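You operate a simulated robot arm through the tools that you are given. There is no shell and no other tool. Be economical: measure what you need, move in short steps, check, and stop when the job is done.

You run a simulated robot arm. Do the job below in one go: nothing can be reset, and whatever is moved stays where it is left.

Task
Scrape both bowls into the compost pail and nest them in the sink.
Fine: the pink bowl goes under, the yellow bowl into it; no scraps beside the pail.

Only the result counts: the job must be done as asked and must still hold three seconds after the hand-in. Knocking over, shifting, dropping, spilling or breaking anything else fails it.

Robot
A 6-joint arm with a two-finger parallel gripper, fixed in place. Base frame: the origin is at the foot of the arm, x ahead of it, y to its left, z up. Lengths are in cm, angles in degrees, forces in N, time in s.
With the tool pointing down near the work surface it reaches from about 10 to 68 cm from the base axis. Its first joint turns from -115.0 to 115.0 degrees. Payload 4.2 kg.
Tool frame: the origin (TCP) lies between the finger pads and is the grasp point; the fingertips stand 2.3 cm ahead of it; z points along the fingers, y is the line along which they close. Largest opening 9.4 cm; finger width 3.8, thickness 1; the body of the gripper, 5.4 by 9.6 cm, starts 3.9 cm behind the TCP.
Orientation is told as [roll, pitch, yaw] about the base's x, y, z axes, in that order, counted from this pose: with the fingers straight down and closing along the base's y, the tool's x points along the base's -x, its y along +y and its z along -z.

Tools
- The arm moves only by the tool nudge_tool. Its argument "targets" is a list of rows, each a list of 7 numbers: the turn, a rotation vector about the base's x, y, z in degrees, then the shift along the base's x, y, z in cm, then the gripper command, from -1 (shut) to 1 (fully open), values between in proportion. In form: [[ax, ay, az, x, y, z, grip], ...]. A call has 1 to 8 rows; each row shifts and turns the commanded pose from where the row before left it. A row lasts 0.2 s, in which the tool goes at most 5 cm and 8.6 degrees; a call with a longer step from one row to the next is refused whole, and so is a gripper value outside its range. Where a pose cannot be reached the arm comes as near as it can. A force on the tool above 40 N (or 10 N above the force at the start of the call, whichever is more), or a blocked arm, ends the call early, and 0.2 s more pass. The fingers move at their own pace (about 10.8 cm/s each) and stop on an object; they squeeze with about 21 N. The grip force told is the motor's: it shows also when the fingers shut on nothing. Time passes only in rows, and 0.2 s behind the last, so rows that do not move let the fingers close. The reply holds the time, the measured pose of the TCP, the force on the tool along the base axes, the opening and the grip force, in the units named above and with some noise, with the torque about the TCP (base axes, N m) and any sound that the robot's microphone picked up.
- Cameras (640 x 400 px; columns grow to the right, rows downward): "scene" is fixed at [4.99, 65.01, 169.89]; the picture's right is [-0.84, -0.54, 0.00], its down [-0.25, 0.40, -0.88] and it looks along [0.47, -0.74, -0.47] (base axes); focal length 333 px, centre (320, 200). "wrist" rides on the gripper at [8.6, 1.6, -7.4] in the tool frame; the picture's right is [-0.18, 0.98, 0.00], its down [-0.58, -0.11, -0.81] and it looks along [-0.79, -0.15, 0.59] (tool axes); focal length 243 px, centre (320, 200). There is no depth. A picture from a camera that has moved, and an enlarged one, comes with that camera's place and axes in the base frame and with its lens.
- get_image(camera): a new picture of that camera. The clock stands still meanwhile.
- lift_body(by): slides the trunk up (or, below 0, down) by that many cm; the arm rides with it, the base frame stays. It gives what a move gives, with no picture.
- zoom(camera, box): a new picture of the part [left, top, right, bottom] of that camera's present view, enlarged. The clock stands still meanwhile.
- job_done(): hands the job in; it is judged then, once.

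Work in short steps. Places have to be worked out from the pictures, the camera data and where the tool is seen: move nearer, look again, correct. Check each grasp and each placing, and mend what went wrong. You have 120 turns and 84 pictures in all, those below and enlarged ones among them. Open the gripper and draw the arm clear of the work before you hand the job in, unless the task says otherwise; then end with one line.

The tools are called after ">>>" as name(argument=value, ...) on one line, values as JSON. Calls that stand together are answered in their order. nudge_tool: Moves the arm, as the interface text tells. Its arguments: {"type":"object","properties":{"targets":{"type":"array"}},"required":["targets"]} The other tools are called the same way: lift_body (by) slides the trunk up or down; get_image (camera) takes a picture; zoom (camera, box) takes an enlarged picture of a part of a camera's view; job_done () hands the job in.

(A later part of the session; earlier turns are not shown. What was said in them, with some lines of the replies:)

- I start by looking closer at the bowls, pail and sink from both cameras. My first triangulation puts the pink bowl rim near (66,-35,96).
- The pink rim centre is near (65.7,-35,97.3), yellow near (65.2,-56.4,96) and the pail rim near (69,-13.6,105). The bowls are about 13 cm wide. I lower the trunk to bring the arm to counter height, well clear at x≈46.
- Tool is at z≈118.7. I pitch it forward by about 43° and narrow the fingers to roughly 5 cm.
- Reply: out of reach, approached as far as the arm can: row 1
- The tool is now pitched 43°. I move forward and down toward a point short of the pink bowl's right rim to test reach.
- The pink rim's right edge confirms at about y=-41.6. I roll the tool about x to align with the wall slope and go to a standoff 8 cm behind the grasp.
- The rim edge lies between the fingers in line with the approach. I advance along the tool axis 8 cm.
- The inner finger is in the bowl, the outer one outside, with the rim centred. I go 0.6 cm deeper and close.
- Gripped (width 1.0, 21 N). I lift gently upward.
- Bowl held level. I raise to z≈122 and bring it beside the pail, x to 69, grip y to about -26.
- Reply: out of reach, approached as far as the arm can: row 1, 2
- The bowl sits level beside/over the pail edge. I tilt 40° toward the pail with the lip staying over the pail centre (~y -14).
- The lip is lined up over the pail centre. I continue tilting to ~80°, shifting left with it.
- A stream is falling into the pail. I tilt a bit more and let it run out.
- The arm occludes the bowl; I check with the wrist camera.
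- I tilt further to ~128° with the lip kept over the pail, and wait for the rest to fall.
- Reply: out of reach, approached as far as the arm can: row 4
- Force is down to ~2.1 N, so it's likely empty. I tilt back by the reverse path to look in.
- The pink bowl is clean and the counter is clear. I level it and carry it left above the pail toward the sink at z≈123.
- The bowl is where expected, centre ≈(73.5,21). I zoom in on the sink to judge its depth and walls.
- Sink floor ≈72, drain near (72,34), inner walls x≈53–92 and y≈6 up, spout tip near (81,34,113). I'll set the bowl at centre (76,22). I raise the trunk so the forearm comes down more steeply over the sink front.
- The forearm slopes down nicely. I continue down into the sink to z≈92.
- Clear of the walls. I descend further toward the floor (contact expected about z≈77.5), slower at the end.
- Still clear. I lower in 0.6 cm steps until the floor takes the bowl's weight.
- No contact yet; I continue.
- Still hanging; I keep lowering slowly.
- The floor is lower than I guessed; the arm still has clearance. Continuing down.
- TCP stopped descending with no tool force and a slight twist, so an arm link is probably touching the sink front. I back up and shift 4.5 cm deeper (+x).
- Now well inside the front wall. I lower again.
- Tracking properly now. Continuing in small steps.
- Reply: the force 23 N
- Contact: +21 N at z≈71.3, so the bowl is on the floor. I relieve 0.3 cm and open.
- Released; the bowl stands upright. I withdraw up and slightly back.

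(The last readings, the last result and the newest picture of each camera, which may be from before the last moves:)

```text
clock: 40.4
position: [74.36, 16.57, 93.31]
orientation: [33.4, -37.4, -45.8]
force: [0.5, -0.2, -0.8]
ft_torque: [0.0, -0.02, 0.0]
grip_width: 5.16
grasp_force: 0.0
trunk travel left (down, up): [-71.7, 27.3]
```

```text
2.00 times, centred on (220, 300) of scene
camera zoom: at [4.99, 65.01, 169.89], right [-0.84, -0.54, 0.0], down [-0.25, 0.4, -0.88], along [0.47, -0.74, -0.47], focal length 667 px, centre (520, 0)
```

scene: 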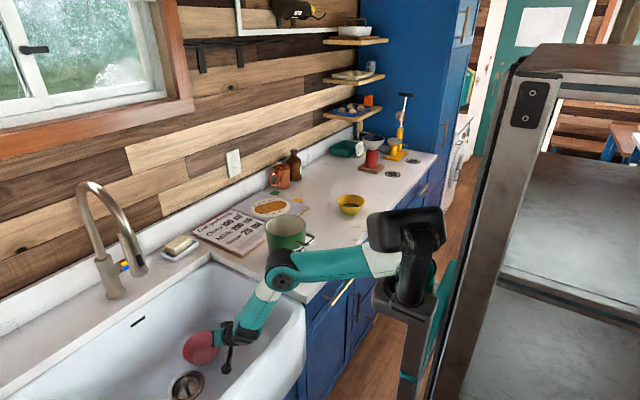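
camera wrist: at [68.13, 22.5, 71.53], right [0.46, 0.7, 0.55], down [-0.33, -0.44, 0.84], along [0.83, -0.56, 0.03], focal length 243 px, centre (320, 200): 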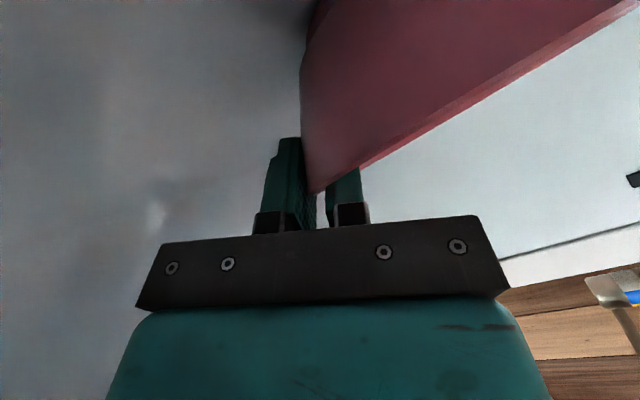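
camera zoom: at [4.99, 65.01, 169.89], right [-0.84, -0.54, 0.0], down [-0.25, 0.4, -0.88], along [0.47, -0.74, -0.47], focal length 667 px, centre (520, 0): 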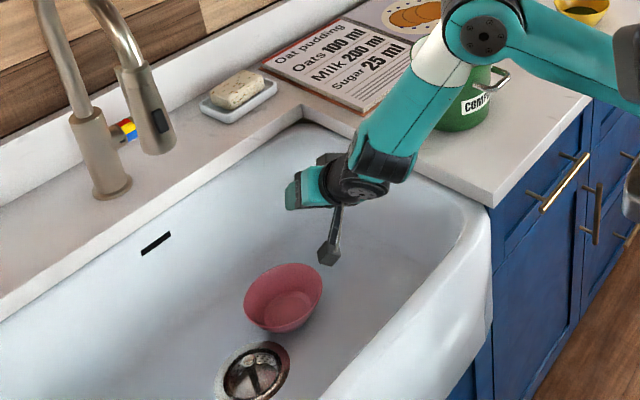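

The pink bowl sits at (80.4,22.3) as predicted. Now I go for the yellow one: rise, then swing right with yaw −36° in total.

>>> nudge_tool(targets=[[0, 0, 0, 0, 0, 4.9, 0.1], [0, 0, 0, 0, 0, 4.9, 0.1], [0, 0, 0, 0, 0, 4.9, 0.1], [0, 0, 0, -1, 0, 4.7, 0.1], [0, 0, 0, -1, 0, 4.7, 0.1], [0, 0, 0, -2, 0, 4, 0.1], [0, 0, 0, -3, -2, 2, 0.1], [0, 0, 0, -3, -3.5, 0, 0.1]])

>>> nudge_tool(targets=[[0, 0, -4, -2, -4.5, 0, 0.1], [0, 0, -4, -2, -4.5, 0, 0.1], [0, 0, -4, -2, -4.5, 0, 0.1], [0, 0, -4, -2, -4.5, 0, 0.1], [0, 0, -5, -1, -4.8, 0, 0.1], [0, 0, -5, 0, -4.9, 0, 0.1], [0, 0, -5, 0, -4.9, 0, 0.1], [0, 0, -5, 0, -4.9, 0, 0.1]])

>>> nudge_tool(targets=[[0, 0, 0, 0, -4.9, 0, 0.1], [0, 0, 0, 0, -4.9, 0, 0.1], [0, 0, 0, 0, -4.9, 0, 0.1], [0, 0, 0, 0, -4.9, -0.5, 0.1], [0, 0, 0, 0, -4.5, -2, 0.1]])

>>> get_image(camera="scene")

>>> get_image(camera="wrist")

```text
clock: 42.2
position: [64.37, 10.44, 123.62]
orientation: [33.4, -37.4, -45.8]
force: [0.0, -0.1, -1.1]
ft_torque: [-0.02, -0.03, -0.01]
grip_width: 5.15
grasp_force: 0.0
trunk travel left (down, up): [-71.7, 27.3]
```

```text
clock: 44.0
position: [56.68, -26.38, 123.16]
orientation: [33.5, -37.4, -81.9]
force: [-0.5, 0.6, 0.9]
ft_torque: [-0.03, -0.02, -0.01]
grip_width: 5.23
grasp_force: 0.0
out of reach, approached as far as the arm can: row 5
trunk travel left (down, up): [-71.7, 27.3]
```

```text
clock: 45.2
position: [56.72, -49.95, 121.11]
orientation: [33.5, -37.5, -81.9]
force: [0.4, 0.5, 0.3]
ft_torque: [-0.02, 0.03, 0.0]
grip_width: 5.18
grasp_force: 0.2
trunk travel left (down, up): [-71.7, 27.3]
```

```text
45 pictures are left
```

scene: 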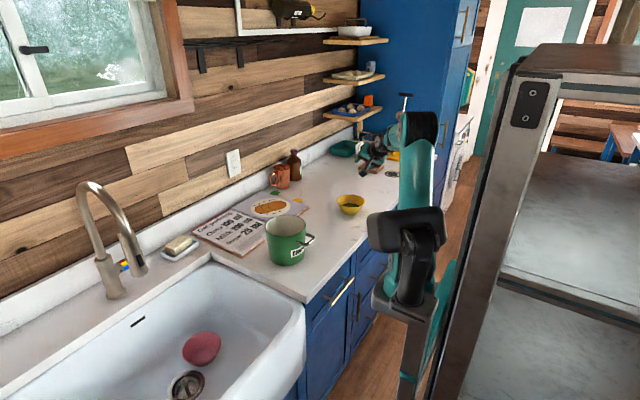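

```text
44 pictures are left
camera wrist: at [52.4, -39.32, 121.4], right [0.78, 0.3, 0.54], down [-0.52, -0.16, 0.84], along [0.34, -0.94, 0.03], focal length 243 px, centre (320, 200)
```

wrist: 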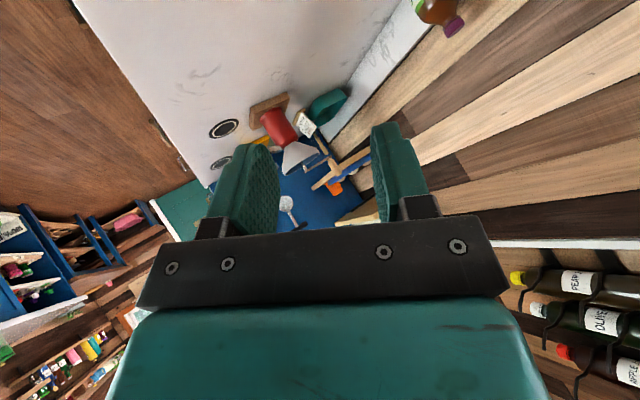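

The hand is above, behind the yellow bowl. I lower the trunk 14 cm to the level that worked before, then go to standoff.

>>> lift_body(by=-14)

>>> nudge_tool(targets=[[0, 0, 0, -0.7, -2, -1, 0.1], [0, 0, 0, -0.7, -2, -2, 0.1], [0, 0, 0, -0.7, -2.2, -2.5, 0.1]])

>>> get_image(camera="wrist")

>>> zoom(camera="scene", box=[300, 140, 420, 215])

```text
clock: 46.9
position: [56.8, -50.04, 106.96]
orientation: [33.5, -37.4, -81.9]
force: [0.5, 0.1, -0.5]
ft_torque: [0.0, -0.01, -0.01]
grip_width: 5.14
grasp_force: 0.1
trunk travel left (down, up): [-57.7, 41.3]
```

```text
clock: 47.7
position: [54.68, -56.29, 101.69]
orientation: [33.5, -37.4, -81.9]
force: [0.7, 0.7, -0.4]
ft_torque: [-0.02, 0.0, 0.01]
grip_width: 5.18
grasp_force: 0.0
trunk travel left (down, up): [-57.7, 41.3]
```

```text
43 pictures are left
camera wrist: at [50.39, -45.61, 102.03], right [0.79, 0.3, 0.54], down [-0.52, -0.16, 0.84], along [0.34, -0.94, 0.03], focal length 243 px, centre (320, 200)
```

wrist: 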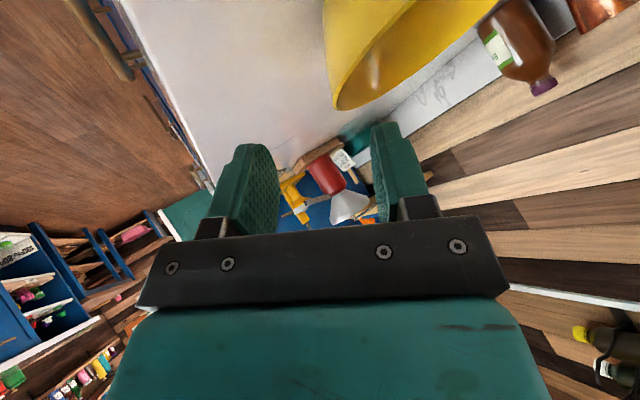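

```text
5.33 times, centred on (360, 178) of scene
camera zoom: at [4.99, 65.01, 169.89], right [-0.84, -0.54, 0.0], down [-0.25, 0.4, -0.88], along [0.47, -0.74, -0.47], focal length 1778 px, centre (107, 320)
```

zoom: 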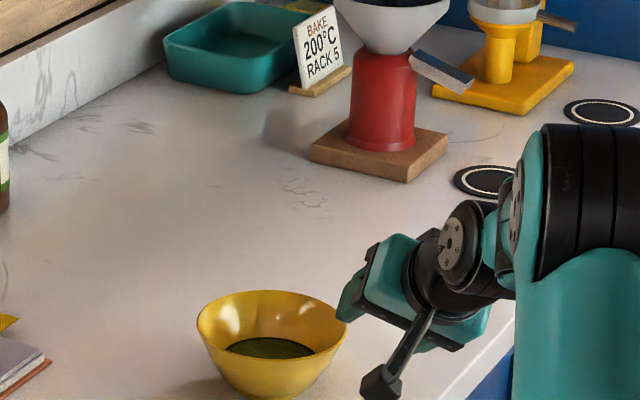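

The view matches the pink standoff almost exactly, with the rim a few pixels to the right. I advance along the tool axis with a small inward correction.

>>> nudge_tool(targets=[[0, 0, 0, 1.3, -0.8, -1.25, 0.1], [0, 0, 0, 1.3, -0.75, -1.25, 0.1], [0, 0, 0, 1.2, -0.75, -1.2, 0.1], [0, 0, 0, 1.0, -0.7, -1.1, 0.1]])

>>> get_image(camera="wrist")

>>> zoom(camera="scene", box=[300, 160, 420, 235])

```text
clock: 48.7
position: [59.52, -59.1, 96.71]
orientation: [33.5, -37.4, -81.9]
force: [0.3, 0.2, -0.1]
ft_torque: [-0.02, -0.01, 0.01]
grip_width: 5.18
grasp_force: 0.1
trunk travel left (down, up): [-57.7, 41.3]
```

```text
41 pictures are left
camera wrist: at [55.17, -48.49, 97.03], right [0.79, 0.3, 0.54], down [-0.52, -0.16, 0.84], along [0.34, -0.94, 0.02], focal length 243 px, centre (320, 200)
```

wrist: 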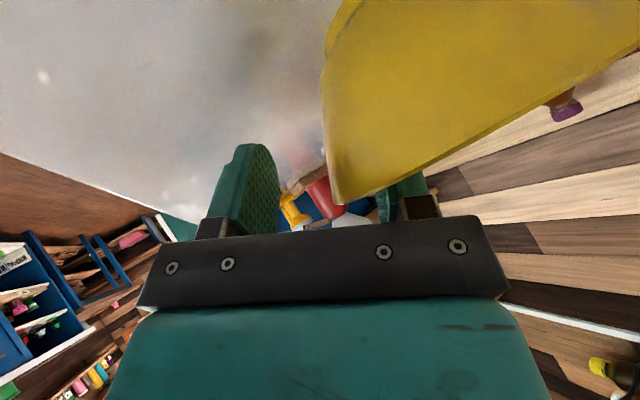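

```text
5.33 times, centred on (360, 198) of scene
camera zoom: at [4.99, 65.01, 169.89], right [-0.84, -0.54, 0.0], down [-0.25, 0.4, -0.88], along [0.47, -0.74, -0.47], focal length 1778 px, centre (107, 213)
```

zoom: 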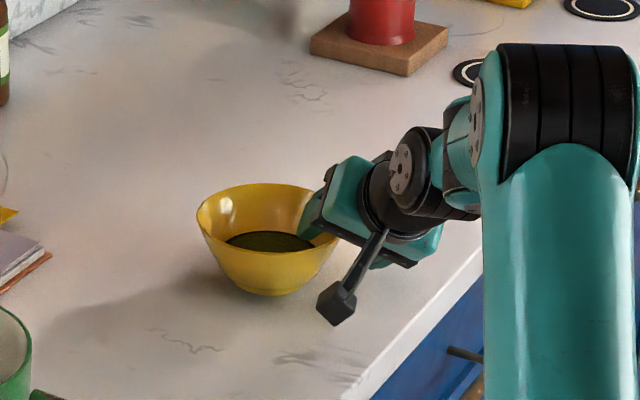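

The rim is deeper in the fingers than needed and slightly right of centre. For nesting I want a shallow grip, so I back off 1 cm, centre, and close.

>>> nudge_tool(targets=[[0, 0, 0, -0.1, 0.6, 0.65, 0.1], [0, 0, 0, 0, 0, 0, -1], [0, 0, 0, 0, 0, 0, -1], [0, 0, 0, 0, 0, 0, -1]])

>>> zoom(camera="scene", box=[300, 160, 420, 235])

>>> get_image(camera="wrist")

```text
clock: 49.7
position: [59.45, -58.59, 97.45]
orientation: [33.6, -37.5, -81.8]
force: [2.7, 0.0, 4.6]
ft_torque: [0.06, -0.19, -0.05]
grip_width: 1.04
grasp_force: 21.2
trunk travel left (down, up): [-57.7, 41.3]
```

```text
5.33 times, centred on (360, 198) of scene
camera zoom: at [4.99, 65.01, 169.89], right [-0.84, -0.54, 0.0], down [-0.25, 0.4, -0.88], along [0.47, -0.74, -0.47], focal length 1778 px, centre (107, 213)
```

zoom: 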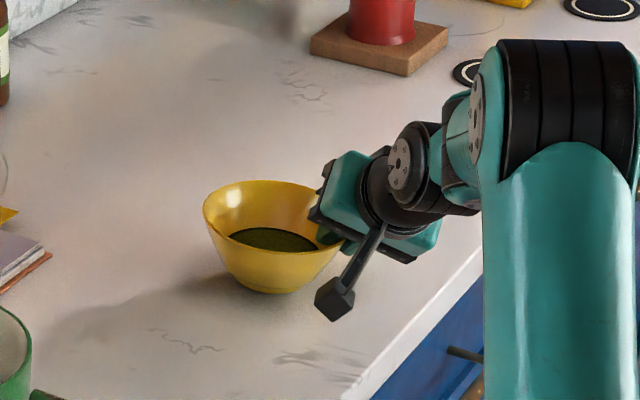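

```text
38 pictures are left
camera wrist: at [55.11, -47.93, 97.74], right [0.78, 0.3, 0.54], down [-0.52, -0.16, 0.84], along [0.34, -0.94, 0.03], focal length 243 px, centre (320, 200)
```

wrist: 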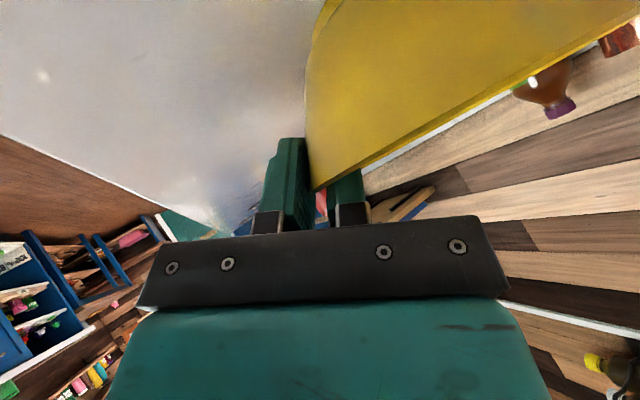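

Gripped well (similar to pink). I lift, then move toward the pail while yawing back.

>>> nudge_tool(targets=[[0, 0, 0, 0, 0, 1, -1], [0, 0, 0, 0, 0, 2, -1], [0, 0, 0, 0, 0.5, 3, -1], [0, 0, 0, 0, 1, 3, -1], [0, 0, 0, 0, 2, 2, -1], [0, 0, 0, 0, 2, 1.5, -1], [0, 0, 0, 0, 2, 1.5, -1]])

>>> get_image(camera="scene")

```text
clock: 51.3
position: [59.27, -51.06, 111.02]
orientation: [33.5, -37.3, -81.8]
force: [0.3, -0.5, -2.5]
ft_torque: [-0.07, 0.17, -0.01]
grip_width: 0.92
grasp_force: 21.0
trunk travel left (down, up): [-57.7, 41.3]
```

```text
37 pictures are left
```

scene: 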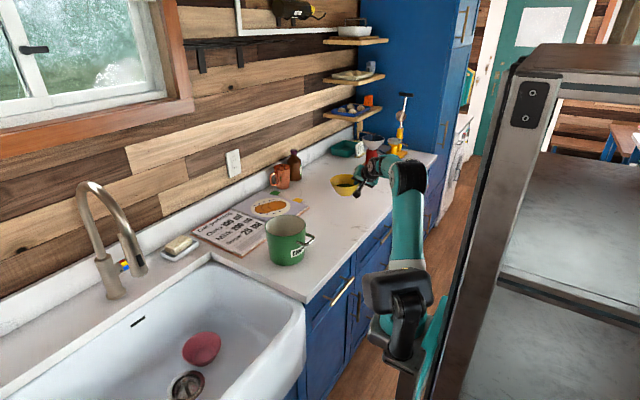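

Bowl level and held. I move over beside the pail with yaw +60°.

>>> nudge_tool(targets=[[0, 0, 7.5, 0.6, 2.5, 2, -1], [0, 0, 7.5, 0.8, 2.5, 2, -1], [0, 0, 7.5, 1.3, 2.5, 2, -1], [0, 0, 7.5, 1.4, 3, 2, -1], [0, 0, 7.5, 1.4, 3.3, 1.5, -1], [0, 0, 7.5, 1.4, 3.3, 1.5, -1], [0, 0, 7.5, 1.4, 3.5, 0, -1], [0, 0, 7.5, 1.4, 3.5, 0, -1]])

>>> zoom(camera="scene", box=[220, 140, 420, 265])

```text
clock: 53.1
position: [69.17, -27.12, 122.21]
orientation: [33.5, -37.3, -21.9]
force: [-0.9, -0.1, -2.6]
ft_torque: [-0.15, 0.02, 0.02]
grip_width: 0.93
grasp_force: 20.8
trunk travel left (down, up): [-57.7, 41.3]
```

```text
3.20 times, centred on (320, 202) of scene
camera zoom: at [4.99, 65.01, 169.89], right [-0.84, -0.54, 0.0], down [-0.25, 0.4, -0.88], along [0.47, -0.74, -0.47], focal length 1067 px, centre (320, 192)
```

zoom: 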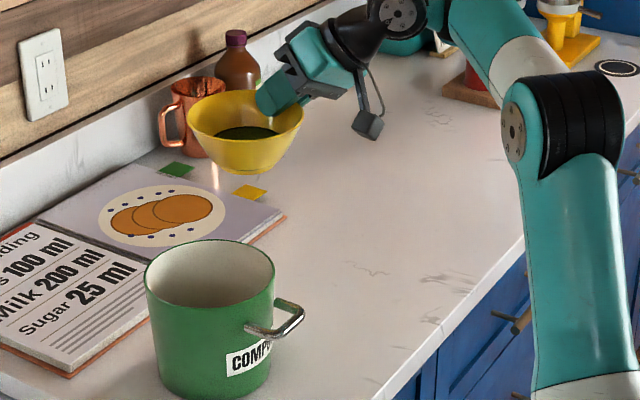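

Same set-up as for the pink pour. I tilt 40° while shifting +3 in y.

>>> nudge_tool(targets=[[-8, 0, 0, 0, 0.6, 0, -1], [-8, 0, 0, 0, 0.6, 0, -1], [-8, 0, 0, 0, 0.6, 0, -1], [-8, 0, 0, 0, 0.7, 0, -1], [-8, 0, 0, 0, 0.7, 0, -1]])

>>> nudge_tool(targets=[[-8, 0, 0, 0.2, 1.2, 0, -1], [-8, 0, 0, 0.2, 1.4, 0, -1], [-8, 0, 0, 0.2, 1.5, 0, -1], [-8, 0, 0, 0.2, 1.6, 0, -1], [-8, 0, 0, 0.2, 1.7, 0, -1]])

>>> zoom(camera="scene", box=[220, 140, 420, 265])

```text
clock: 54.3
position: [69.05, -23.93, 122.28]
orientation: [-18.8, -40.8, 12.6]
force: [-1.0, -0.6, -3.6]
ft_torque: [-0.03, 0.02, 0.03]
grip_width: 0.92
grasp_force: 21.1
trunk travel left (down, up): [-57.7, 41.3]
```

```text
clock: 55.5
position: [69.98, -16.37, 122.14]
orientation: [-61.9, -23.4, 36.6]
force: [0.5, -0.4, -2.6]
ft_torque: [0.07, -0.01, 0.01]
grip_width: 0.87
grasp_force: 20.8
trunk travel left (down, up): [-57.7, 41.3]
```

```text
3.20 times, centred on (320, 202) of scene
camera zoom: at [4.99, 65.01, 169.89], right [-0.84, -0.54, 0.0], down [-0.25, 0.4, -0.88], along [0.47, -0.74, -0.47], focal length 1067 px, centre (320, 192)
```

zoom: 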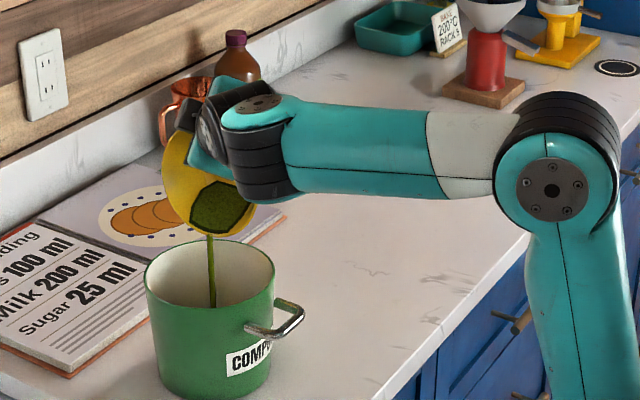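

It pours into the pail as before. I complete the tilt and wait.

>>> nudge_tool(targets=[[-8, 0, 0, 0, 1.5, 0, -1], [0, 0, 0, 0, 0, 0, -1], [-8, 0, 0, 0, 1.5, 0, -1], [0, 0, 0, 0, 0, 0, -1], [0, 0, 0, 0, 0, 0, -1], [0, 0, 0, 0, 0, 0, -1], [0, 0, 0, 0, 0, 0, -1], [0, 0, 0, 0, 0, 0, -1]])

>>> nudge_tool(targets=[[-8, 0, 0, 0, 1.5, 0, -1], [-8, 0, 0, 0, 1.5, 0, -1], [-8, 0, 0, 0, 1.3, 0, -1], [0, 0, 0, 0, 0, 0, -1], [0, 0, 0, 0, 0, 0, -1], [0, 0, 0, 0, 0, 0, -1], [0, 0, 0, 0, 0, 0, -1], [0, 0, 0, 0, 0, 0, -1]])

>>> nudge_tool(targets=[[8, 0, 0, 0, -1.2, 0, -1], [8, 0, 0, 0, -1.5, 0, -1], [8, 0, 0, 0, -1.5, 0, -1], [8, 0, 0, 0, -1.6, 0, -1], [8, 0, 0, 0, -1.7, 0, -1], [8, 0, 0, 0, -1.6, 0, -1], [8, 0, 0, 0, -1.6, 0, -1], [8, 0, 0, 0, -1.6, 0, -1]])

>>> nudge_tool(targets=[[8, 0, 0, 0, -1.5, 0, -1], [8, 0, 0, 0, -1, 0, -1]])

>>> zoom(camera="scene", box=[220, 140, 420, 265])

```text
clock: 57.3
position: [70.17, -13.5, 122.21]
orientation: [-75.0, -13.3, 40.7]
force: [0.4, 0.0, -2.5]
ft_torque: [0.11, 0.03, 0.01]
grip_width: 0.87
grasp_force: 21.0
trunk travel left (down, up): [-57.7, 41.3]
```

```text
clock: 59.1
position: [69.93, -9.17, 122.29]
orientation: [-92.9, 2.7, 42.4]
force: [-0.4, 0.3, -1.9]
ft_torque: [0.12, 0.04, -0.05]
grip_width: 0.85
grasp_force: 20.9
trunk travel left (down, up): [-57.7, 41.3]
```

```text
clock: 60.9
position: [69.99, -21.35, 122.24]
orientation: [-38.0, -35.8, 24.7]
force: [-0.3, 0.1, -2.7]
ft_torque: [-0.01, 0.02, -0.01]
grip_width: 0.87
grasp_force: 20.7
trunk travel left (down, up): [-57.7, 41.3]
```

```text
clock: 61.5
position: [69.99, -23.87, 122.16]
orientation: [-18.6, -41.1, 12.4]
force: [-1.4, 0.4, -2.1]
ft_torque: [-0.07, 0.06, 0.01]
grip_width: 0.86
grasp_force: 20.9
trunk travel left (down, up): [-57.7, 41.3]
```

```text
3.20 times, centred on (320, 202) of scene
camera zoom: at [4.99, 65.01, 169.89], right [-0.84, -0.54, 0.0], down [-0.25, 0.4, -0.88], along [0.47, -0.74, -0.47], focal length 1067 px, centre (320, 192)
```

zoom: 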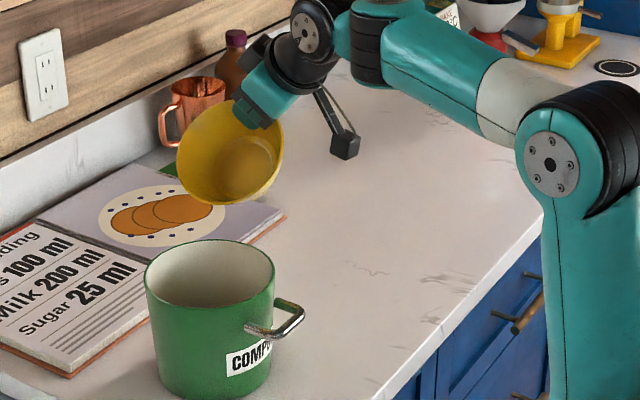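

The yellow bowl is empty and nothing spilled. I level it and carry it toward the sink as before.

>>> nudge_tool(targets=[[8, 0, 0, 0, 0, 0.3, -1], [8, 0, 0, 0, 0, 0.3, -1], [8, 0, 0, 0, 0, 0.5, -1], [8, 0, 0, 0, 0, 0.5, -1], [8, 0, 0, 0, 2, 0, -1], [0, 0, 0, 0, 4, 0, -1], [0, 0, 0, 0, 4.5, 0, -1], [0, 0, 0, 0, 4.5, 0, -1]])

>>> nudge_tool(targets=[[0, 0, -6, 0, 4.5, 0, -1], [0, 0, -6, 0, 4.5, 0, -1], [0, 0, -6, 0, 4.5, 0, -1], [0, 0, -6, 0, 4.5, 0, -1], [0, 0, 0, 0, 4.5, 0, -1]])

>>> lift_body(by=14)

>>> nudge_tool(targets=[[0, 0, 0, 0.8, 0, -4, -1], [0, 0, 0, 0.8, 0, -4.5, -1], [0, 0, 0, 0.8, 0, -4.5, -1], [0, 0, 0, 0.8, 0, -4.5, -1], [0, 0, 0, 0.8, 0, -4.5, -1], [0, 0, 0, 0.8, 0, -4.5, -1], [0, 0, 0, 0.8, 0, -4.5, -1]])

>>> get_image(camera="scene")

```text
clock: 63.3
position: [70.13, -8.73, 124.07]
orientation: [33.4, -37.2, -22.1]
force: [-0.1, -1.1, -2.8]
ft_torque: [-0.12, 0.05, 0.02]
grip_width: 0.84
grasp_force: 20.5
trunk travel left (down, up): [-57.7, 41.3]
```

```text
clock: 64.5
position: [69.77, 13.96, 123.95]
orientation: [33.7, -37.4, -46.0]
force: [-0.4, -1.2, -1.8]
ft_torque: [-0.11, 0.05, -0.01]
grip_width: 0.81
grasp_force: 21.1
trunk travel left (down, up): [-57.7, 41.3]
```

```text
clock: 66.2
position: [69.72, 13.99, 137.87]
orientation: [33.6, -37.3, -45.9]
force: [-0.8, -0.1, -2.1]
ft_torque: [-0.11, 0.03, 0.02]
grip_width: 0.77
grasp_force: 20.4
trunk travel left (down, up): [-71.7, 27.3]
```

```text
clock: 67.8
position: [75.47, 14.14, 106.98]
orientation: [33.6, -37.5, -45.9]
force: [-0.3, 0.7, -1.2]
ft_torque: [-0.1, 0.11, 0.01]
grip_width: 0.77
grasp_force: 20.6
trunk travel left (down, up): [-71.7, 27.3]
```

```text
33 pictures are left
```

scene: 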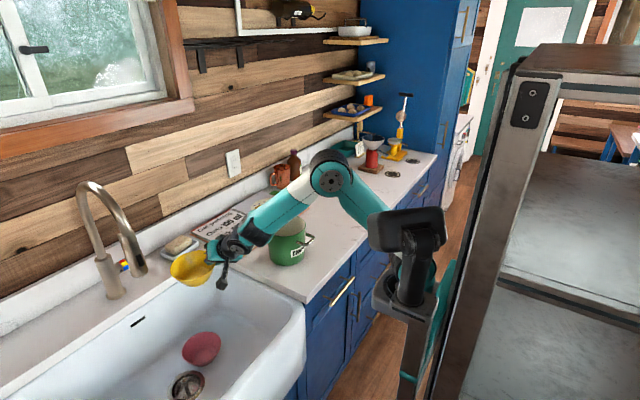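

Grip width shrank slightly (0.87→0.77); I check the bowl in the fingers for slip.

>>> zoom(camera="scene", box=[140, 210, 300, 310])

>>> get_image(camera="wrist")

```text
4.00 times, centred on (220, 260) of scene
camera zoom: at [4.99, 65.01, 169.89], right [-0.84, -0.54, 0.0], down [-0.25, 0.4, -0.88], along [0.47, -0.74, -0.47], focal length 1333 px, centre (720, -40)
```

zoom: 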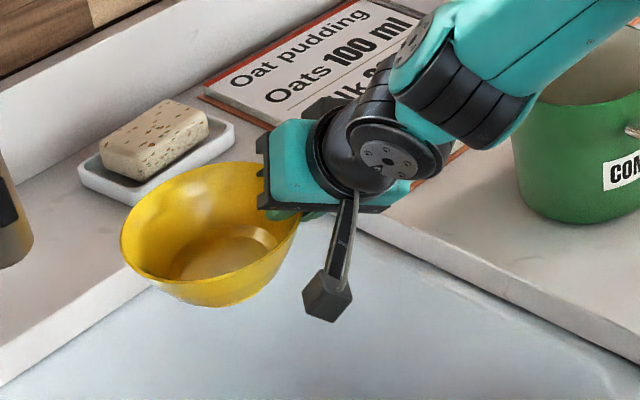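

```text
31 pictures are left
camera wrist: at [65.64, 20.34, 107.33], right [0.46, 0.7, 0.54], down [-0.32, -0.44, 0.84], along [0.83, -0.56, 0.02], focal length 243 px, centre (320, 200)
```

wrist: 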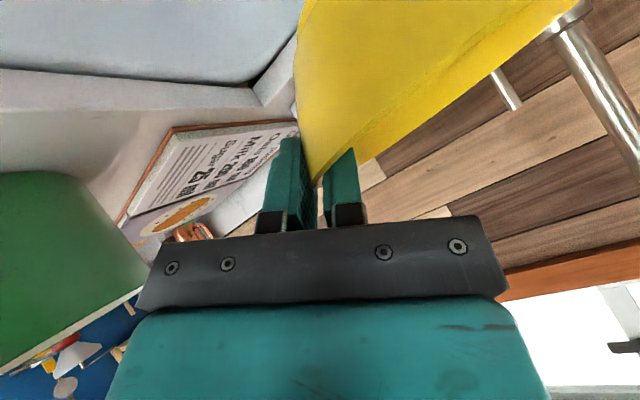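

It slipped out by about 0.4 cm and sags a few degrees, but it holds. I proceed down at target xy (77.8,16.4) to z≈83 without delay.

>>> nudge_tool(targets=[[0, 0, 0, 0, 0, -4, -1], [0, 0, 0, 0.6, 0.5, -4, -1], [0, 0, 0, 0.6, 0.6, -4, -1], [0, 0, 0, 0.6, 0.6, -4, -1], [0, 0, 0, 0.5, 0.6, -4, -1], [0, 0, 0, 0, 0, -3, -1]])

>>> zoom(camera="scene", box=[140, 280, 300, 380])

>>> get_image(camera="wrist")

```text
clock: 69.2
position: [77.52, 16.27, 84.06]
orientation: [33.6, -37.4, -46.0]
force: [0.2, 0.9, -1.6]
ft_torque: [-0.11, 0.09, 0.01]
grip_width: 0.77
grasp_force: 21.0
trunk travel left (down, up): [-71.7, 27.3]
```

```text
4.00 times, centred on (220, 330) of scene
camera zoom: at [4.99, 65.01, 169.89], right [-0.84, -0.54, 0.0], down [-0.25, 0.4, -0.88], along [0.47, -0.74, -0.47], focal length 1333 px, centre (720, -320)
```

zoom: 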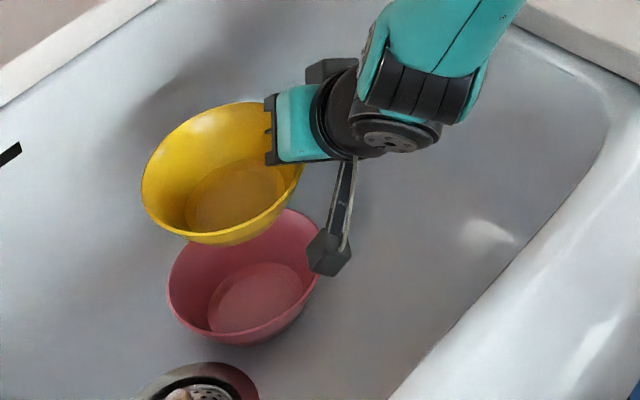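

```text
29 pictures are left
camera wrist: at [67.8, 22.39, 84.41], right [0.46, 0.7, 0.54], down [-0.32, -0.44, 0.84], along [0.83, -0.56, 0.02], focal length 243 px, centre (320, 200)
```

wrist: 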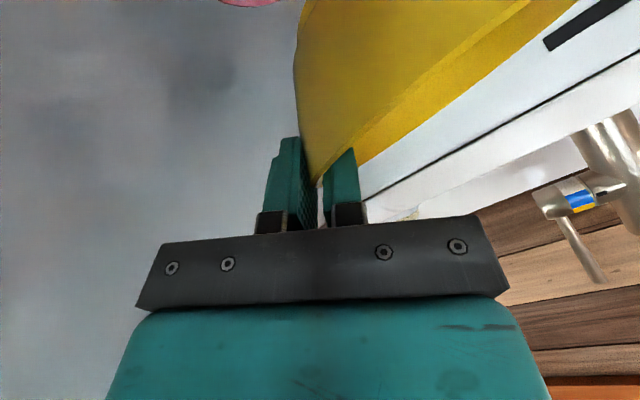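

The rim centres agree to about 0.6 cm (pink ~(80.1,22.7), yellow ~(80.3,22.4)). I descend to z≈77.

>>> nudge_tool(targets=[[0, 0, 0, 0, 0.1, -2, -1], [0, 0, 0, 0, 0.2, -2, -1], [0, 0, 0, 0, 0, -1.5, -1], [0, 0, 0, 0, 0, -1.2, -1]])

>>> zoom(camera="scene", box=[140, 280, 300, 380])

```text
clock: 70.2
position: [77.84, 16.55, 77.06]
orientation: [33.5, -37.5, -45.8]
force: [-0.5, 0.2, -2.6]
ft_torque: [-0.13, 0.07, -0.03]
grip_width: 0.78
grasp_force: 20.6
trunk travel left (down, up): [-71.7, 27.3]
```

```text
4.00 times, centred on (220, 330) of scene
camera zoom: at [4.99, 65.01, 169.89], right [-0.84, -0.54, 0.0], down [-0.25, 0.4, -0.88], along [0.47, -0.74, -0.47], focal length 1333 px, centre (720, -320)
```

zoom: 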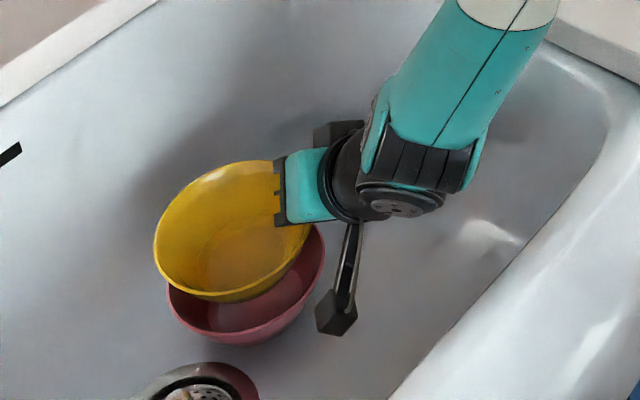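

Aligned (the remaining pixel offset is what the drop will take up). I lower in small steps until contact.

>>> nudge_tool(targets=[[0, 0, 0, 0, 0, -0.6, -1], [0, 0, 0, 0, 0, -0.6, -1], [0, 0, 0, 0, 0, -0.5, -1]])

>>> zoom(camera="scene", box=[150, 300, 270, 375])

>>> get_image(camera="wrist")

```text
clock: 71.0
position: [77.66, 16.56, 75.37]
orientation: [33.5, -37.3, -45.9]
force: [0.1, -0.2, -2.9]
ft_torque: [-0.14, 0.05, 0.0]
grip_width: 0.77
grasp_force: 20.9
trunk travel left (down, up): [-71.7, 27.3]
```

```text
5.33 times, centred on (210, 338) of scene
camera zoom: at [4.99, 65.01, 169.89], right [-0.84, -0.54, 0.0], down [-0.25, 0.4, -0.88], along [0.47, -0.74, -0.47], focal length 1778 px, centre (907, -533)
```

zoom: 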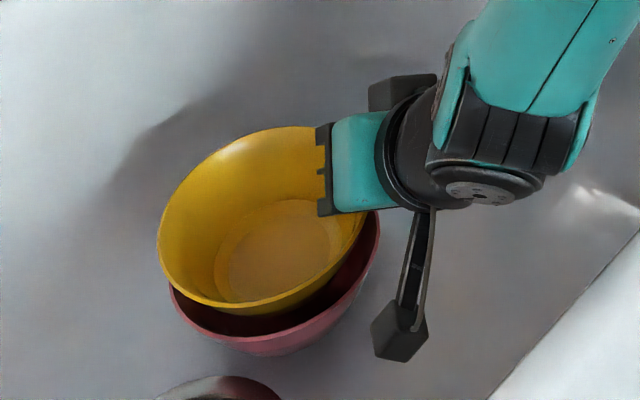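

```text
26 pictures are left
camera wrist: at [67.97, 22.67, 75.81], right [0.46, 0.7, 0.54], down [-0.32, -0.44, 0.84], along [0.83, -0.56, 0.02], focal length 243 px, centre (320, 200)
```

wrist: 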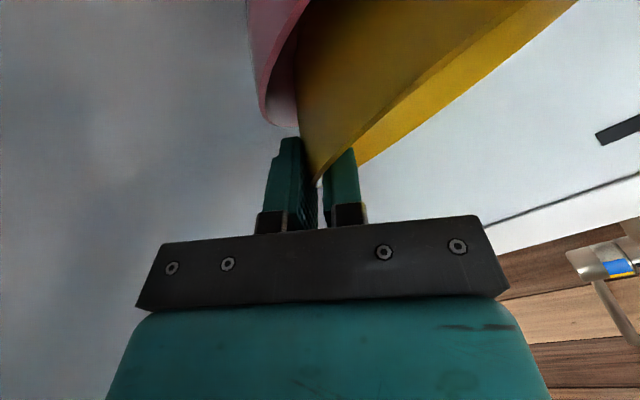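

The outer finger is about at the pink rim level. I lower 0.5 more, then open a little so the yellow bowl drops the last ~1.5 cm into the pink one.

>>> nudge_tool(targets=[[0, 0, 0, 0, 0, -0.5, -1], [0, 0, 0, 0, 0, 0, -1]])

>>> get_image(camera="wrist")

```text
clock: 71.6
position: [77.74, 16.45, 74.88]
orientation: [33.5, -37.5, -45.9]
force: [0.6, 0.0, -2.0]
ft_torque: [-0.13, 0.1, 0.03]
grip_width: 0.79
grasp_force: 20.6
trunk travel left (down, up): [-71.7, 27.3]
```

```text
25 pictures are left
camera wrist: at [67.98, 22.6, 75.33], right [0.46, 0.7, 0.54], down [-0.32, -0.44, 0.84], along [0.83, -0.56, 0.02], focal length 243 px, centre (320, 200)
```

wrist: 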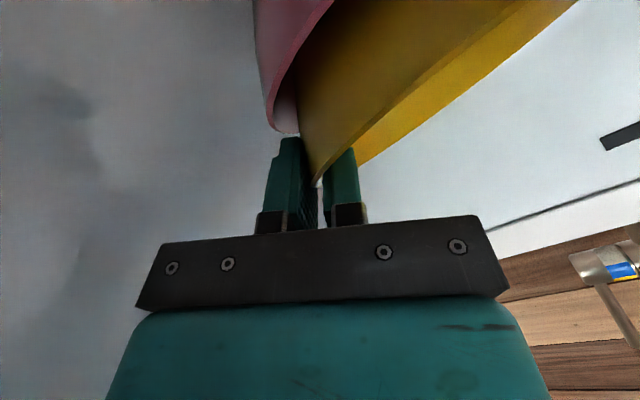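

No contact yet, fingertip just above the pink rim. I release with a small opening (~2 cm).

>>> nudge_tool(targets=[[0, 0, 0, 0, 0, 0, -0.55], [0, 0, 0, 0, 0, 0, -0.55], [0, 0, 0, 0, 0, 0, -0.55]])

>>> zoom(camera="scene", box=[150, 300, 270, 375])

>>> get_image(camera="wrist")

```text
clock: 72.4
position: [77.84, 16.49, 75.07]
orientation: [33.4, -37.4, -45.9]
force: [0.1, -1.3, 1.0]
ft_torque: [-0.07, 0.0, 0.02]
grip_width: 2.16
grasp_force: 0.0
trunk travel left (down, up): [-71.7, 27.3]
```

```text
5.33 times, centred on (210, 338) of scene
camera zoom: at [4.99, 65.01, 169.89], right [-0.84, -0.54, 0.0], down [-0.25, 0.4, -0.88], along [0.47, -0.74, -0.47], focal length 1778 px, centre (907, -533)
```

zoom: 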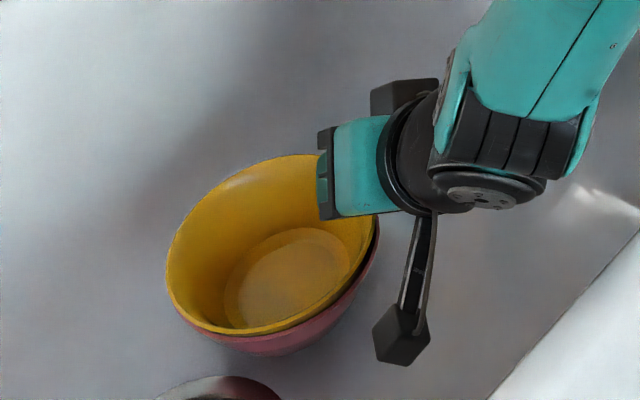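

```text
23 pictures are left
camera wrist: at [67.99, 22.59, 75.36], right [0.46, 0.7, 0.54], down [-0.32, -0.44, 0.84], along [0.83, -0.56, 0.02], focal length 243 px, centre (320, 200)
```

wrist: 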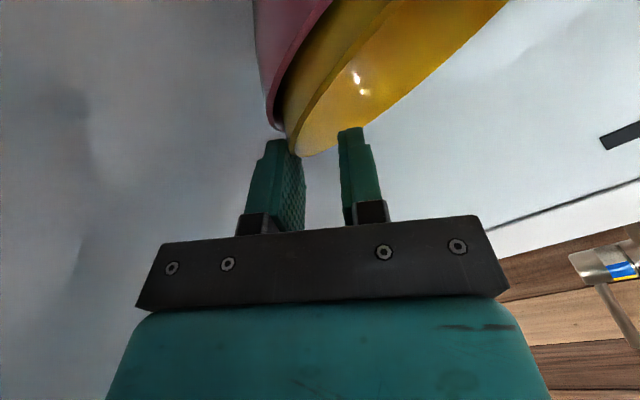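

The yellow bowl dropped into the pink one. I withdraw along the tool axis and up.

>>> nudge_tool(targets=[[0, 0, 0, -0.6, 0, 0.6, -0.55], [0, 0, 0, -0.8, 0, 1, -0.55], [0, 0, 0, -0.8, 0, 2, -0.55], [0, 0, 0, -0.5, 0, 3, -0.55], [0, 0, 0, 0, 0, 4.5, -0.4], [0, 0, 0, 0, 0, 4.8, -0.2], [0, 0, 0, 0, 0, 4.8, 0], [0, 0, 0, 0, 0, 4.8, 0]])

>>> zoom(camera="scene", box=[140, 290, 260, 365])

```text
clock: 74.2
position: [75.12, 16.16, 100.35]
orientation: [33.4, -37.5, -45.8]
force: [-0.4, -0.3, 0.1]
ft_torque: [0.06, -0.02, -0.02]
grip_width: 4.67
grasp_force: 0.0
trunk travel left (down, up): [-71.7, 27.3]
```

```text
5.33 times, centred on (200, 328) of scene
camera zoom: at [4.99, 65.01, 169.89], right [-0.84, -0.54, 0.0], down [-0.25, 0.4, -0.88], along [0.47, -0.74, -0.47], focal length 1778 px, centre (960, -480)
```

zoom: 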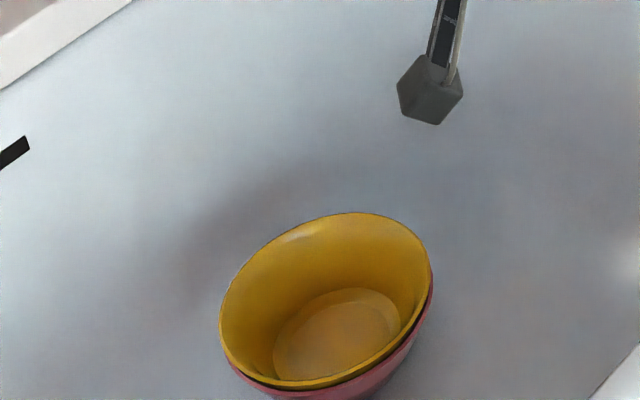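

Nested. I raise the arm and draw it back, then check the whole scene.

>>> nudge_tool(targets=[[0, 0, 0, 0, 0, 4.9, 0], [0, 0, 0, 0, 0, 4.9, 0], [0, 0, 0, 0, 0, 4.9, 0], [0, 0, 0, -1, 0, 4.8, 0.5], [0, 0, 0, -3, -1, 3, 1], [0, 0, 0, -4, -2, 0, 1], [0, 0, 0, -4, -2, 0, 1], [0, 0, 0, -4, -2, 0, 1]])

>>> get_image(camera="scene")

>>> zoom(camera="scene", box=[140, 310, 260, 385])

>>> zoom(camera="scene", box=[220, 140, 420, 265])

```text
clock: 76.0
position: [59.28, 9.32, 123.18]
orientation: [33.3, -37.4, -45.9]
force: [-0.2, 0.1, -0.3]
ft_torque: [-0.01, 0.0, 0.01]
grip_width: 9.39
grasp_force: 0.1
trunk travel left (down, up): [-71.7, 27.3]
```

```text
21 pictures are left
```

scene: 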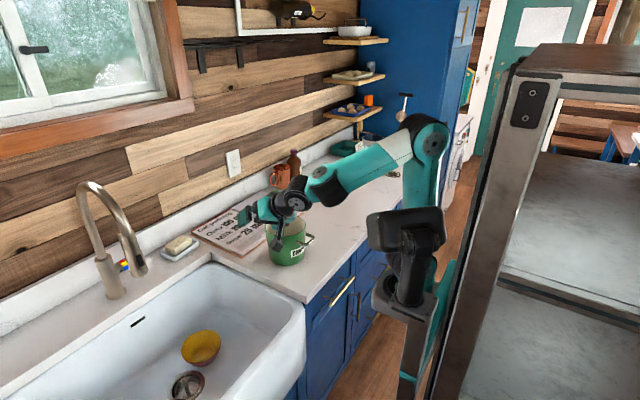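

```text
5.33 times, centred on (200, 348) of scene
camera zoom: at [4.99, 65.01, 169.89], right [-0.84, -0.54, 0.0], down [-0.25, 0.4, -0.88], along [0.47, -0.74, -0.47], focal length 1778 px, centre (960, -587)
```

zoom: 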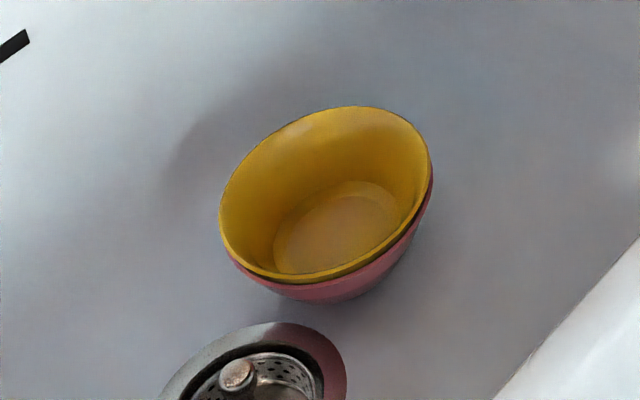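

```text
3.20 times, centred on (320, 202) of scene
camera zoom: at [4.99, 65.01, 169.89], right [-0.84, -0.54, 0.0], down [-0.25, 0.4, -0.88], along [0.47, -0.74, -0.47], focal length 1067 px, centre (320, 192)
```

zoom: 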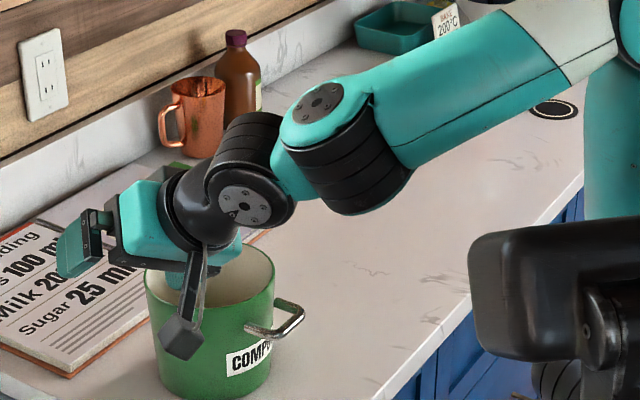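

The bowls are neatly nested. I pull the arm higher and off the counter and take a last look at the pail surroundings.

>>> nudge_tool(targets=[[0, 0, 0, -3, 0, 3, 1], [0, 0, 0, -4, 0, 2, 1], [0, 0, 0, -4, -2, 1, 1], [0, 0, 0, -4, -3, 0, 1], [0, 0, 0, 0, -4.5, 0, 1], [0, 0, 0, 0, -4.5, 0, 1], [0, 0, 0, 0, -4.5, 0, 1], [0, 0, 0, 0, -4.5, 0, 1]])

>>> get_image(camera="scene")

>>> zoom(camera="scene", box=[190, 165, 390, 290])

```text
clock: 77.8
position: [49.0, 6.97, 127.21]
orientation: [33.5, -37.5, -45.9]
force: [-1.2, 0.0, 0.8]
ft_torque: [-0.04, 0.02, -0.01]
grip_width: 9.41
grasp_force: 0.2
out of reach, approached as far as the arm can: row 4, 5, 6, 7, 8
trunk travel left (down, up): [-71.7, 27.3]
```

```text
18 pictures are left
```

scene: 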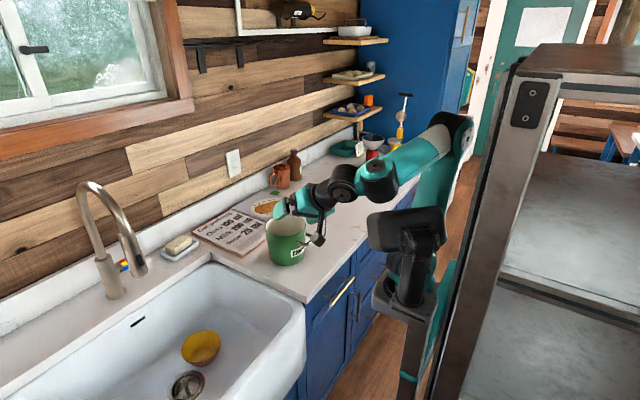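

```text
3.20 times, centred on (290, 228) of scene
camera zoom: at [4.99, 65.01, 169.89], right [-0.84, -0.54, 0.0], down [-0.25, 0.4, -0.88], along [0.47, -0.74, -0.47], focal length 1067 px, centre (416, 112)
```

zoom: 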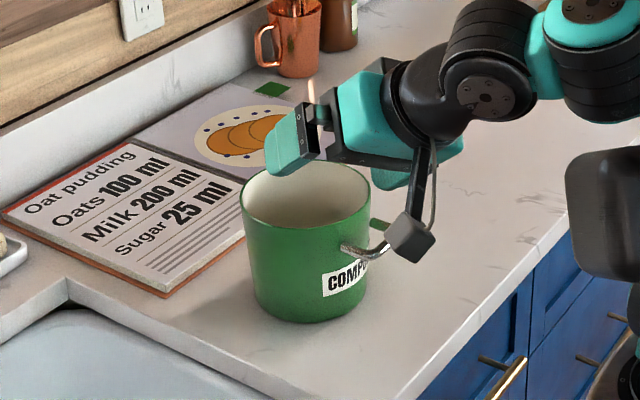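

Pail in place and upright, no scraps around it, bowls nested in the sink, gripper open and clear. I hand in.

>>> job_done()

```text
The job is handed in.
```

Both bowls are scraped into the compost pail and nested in the sink, yellow inside pink. The last pictures show no scraps beside the pail and the arm clear with its gripper open.
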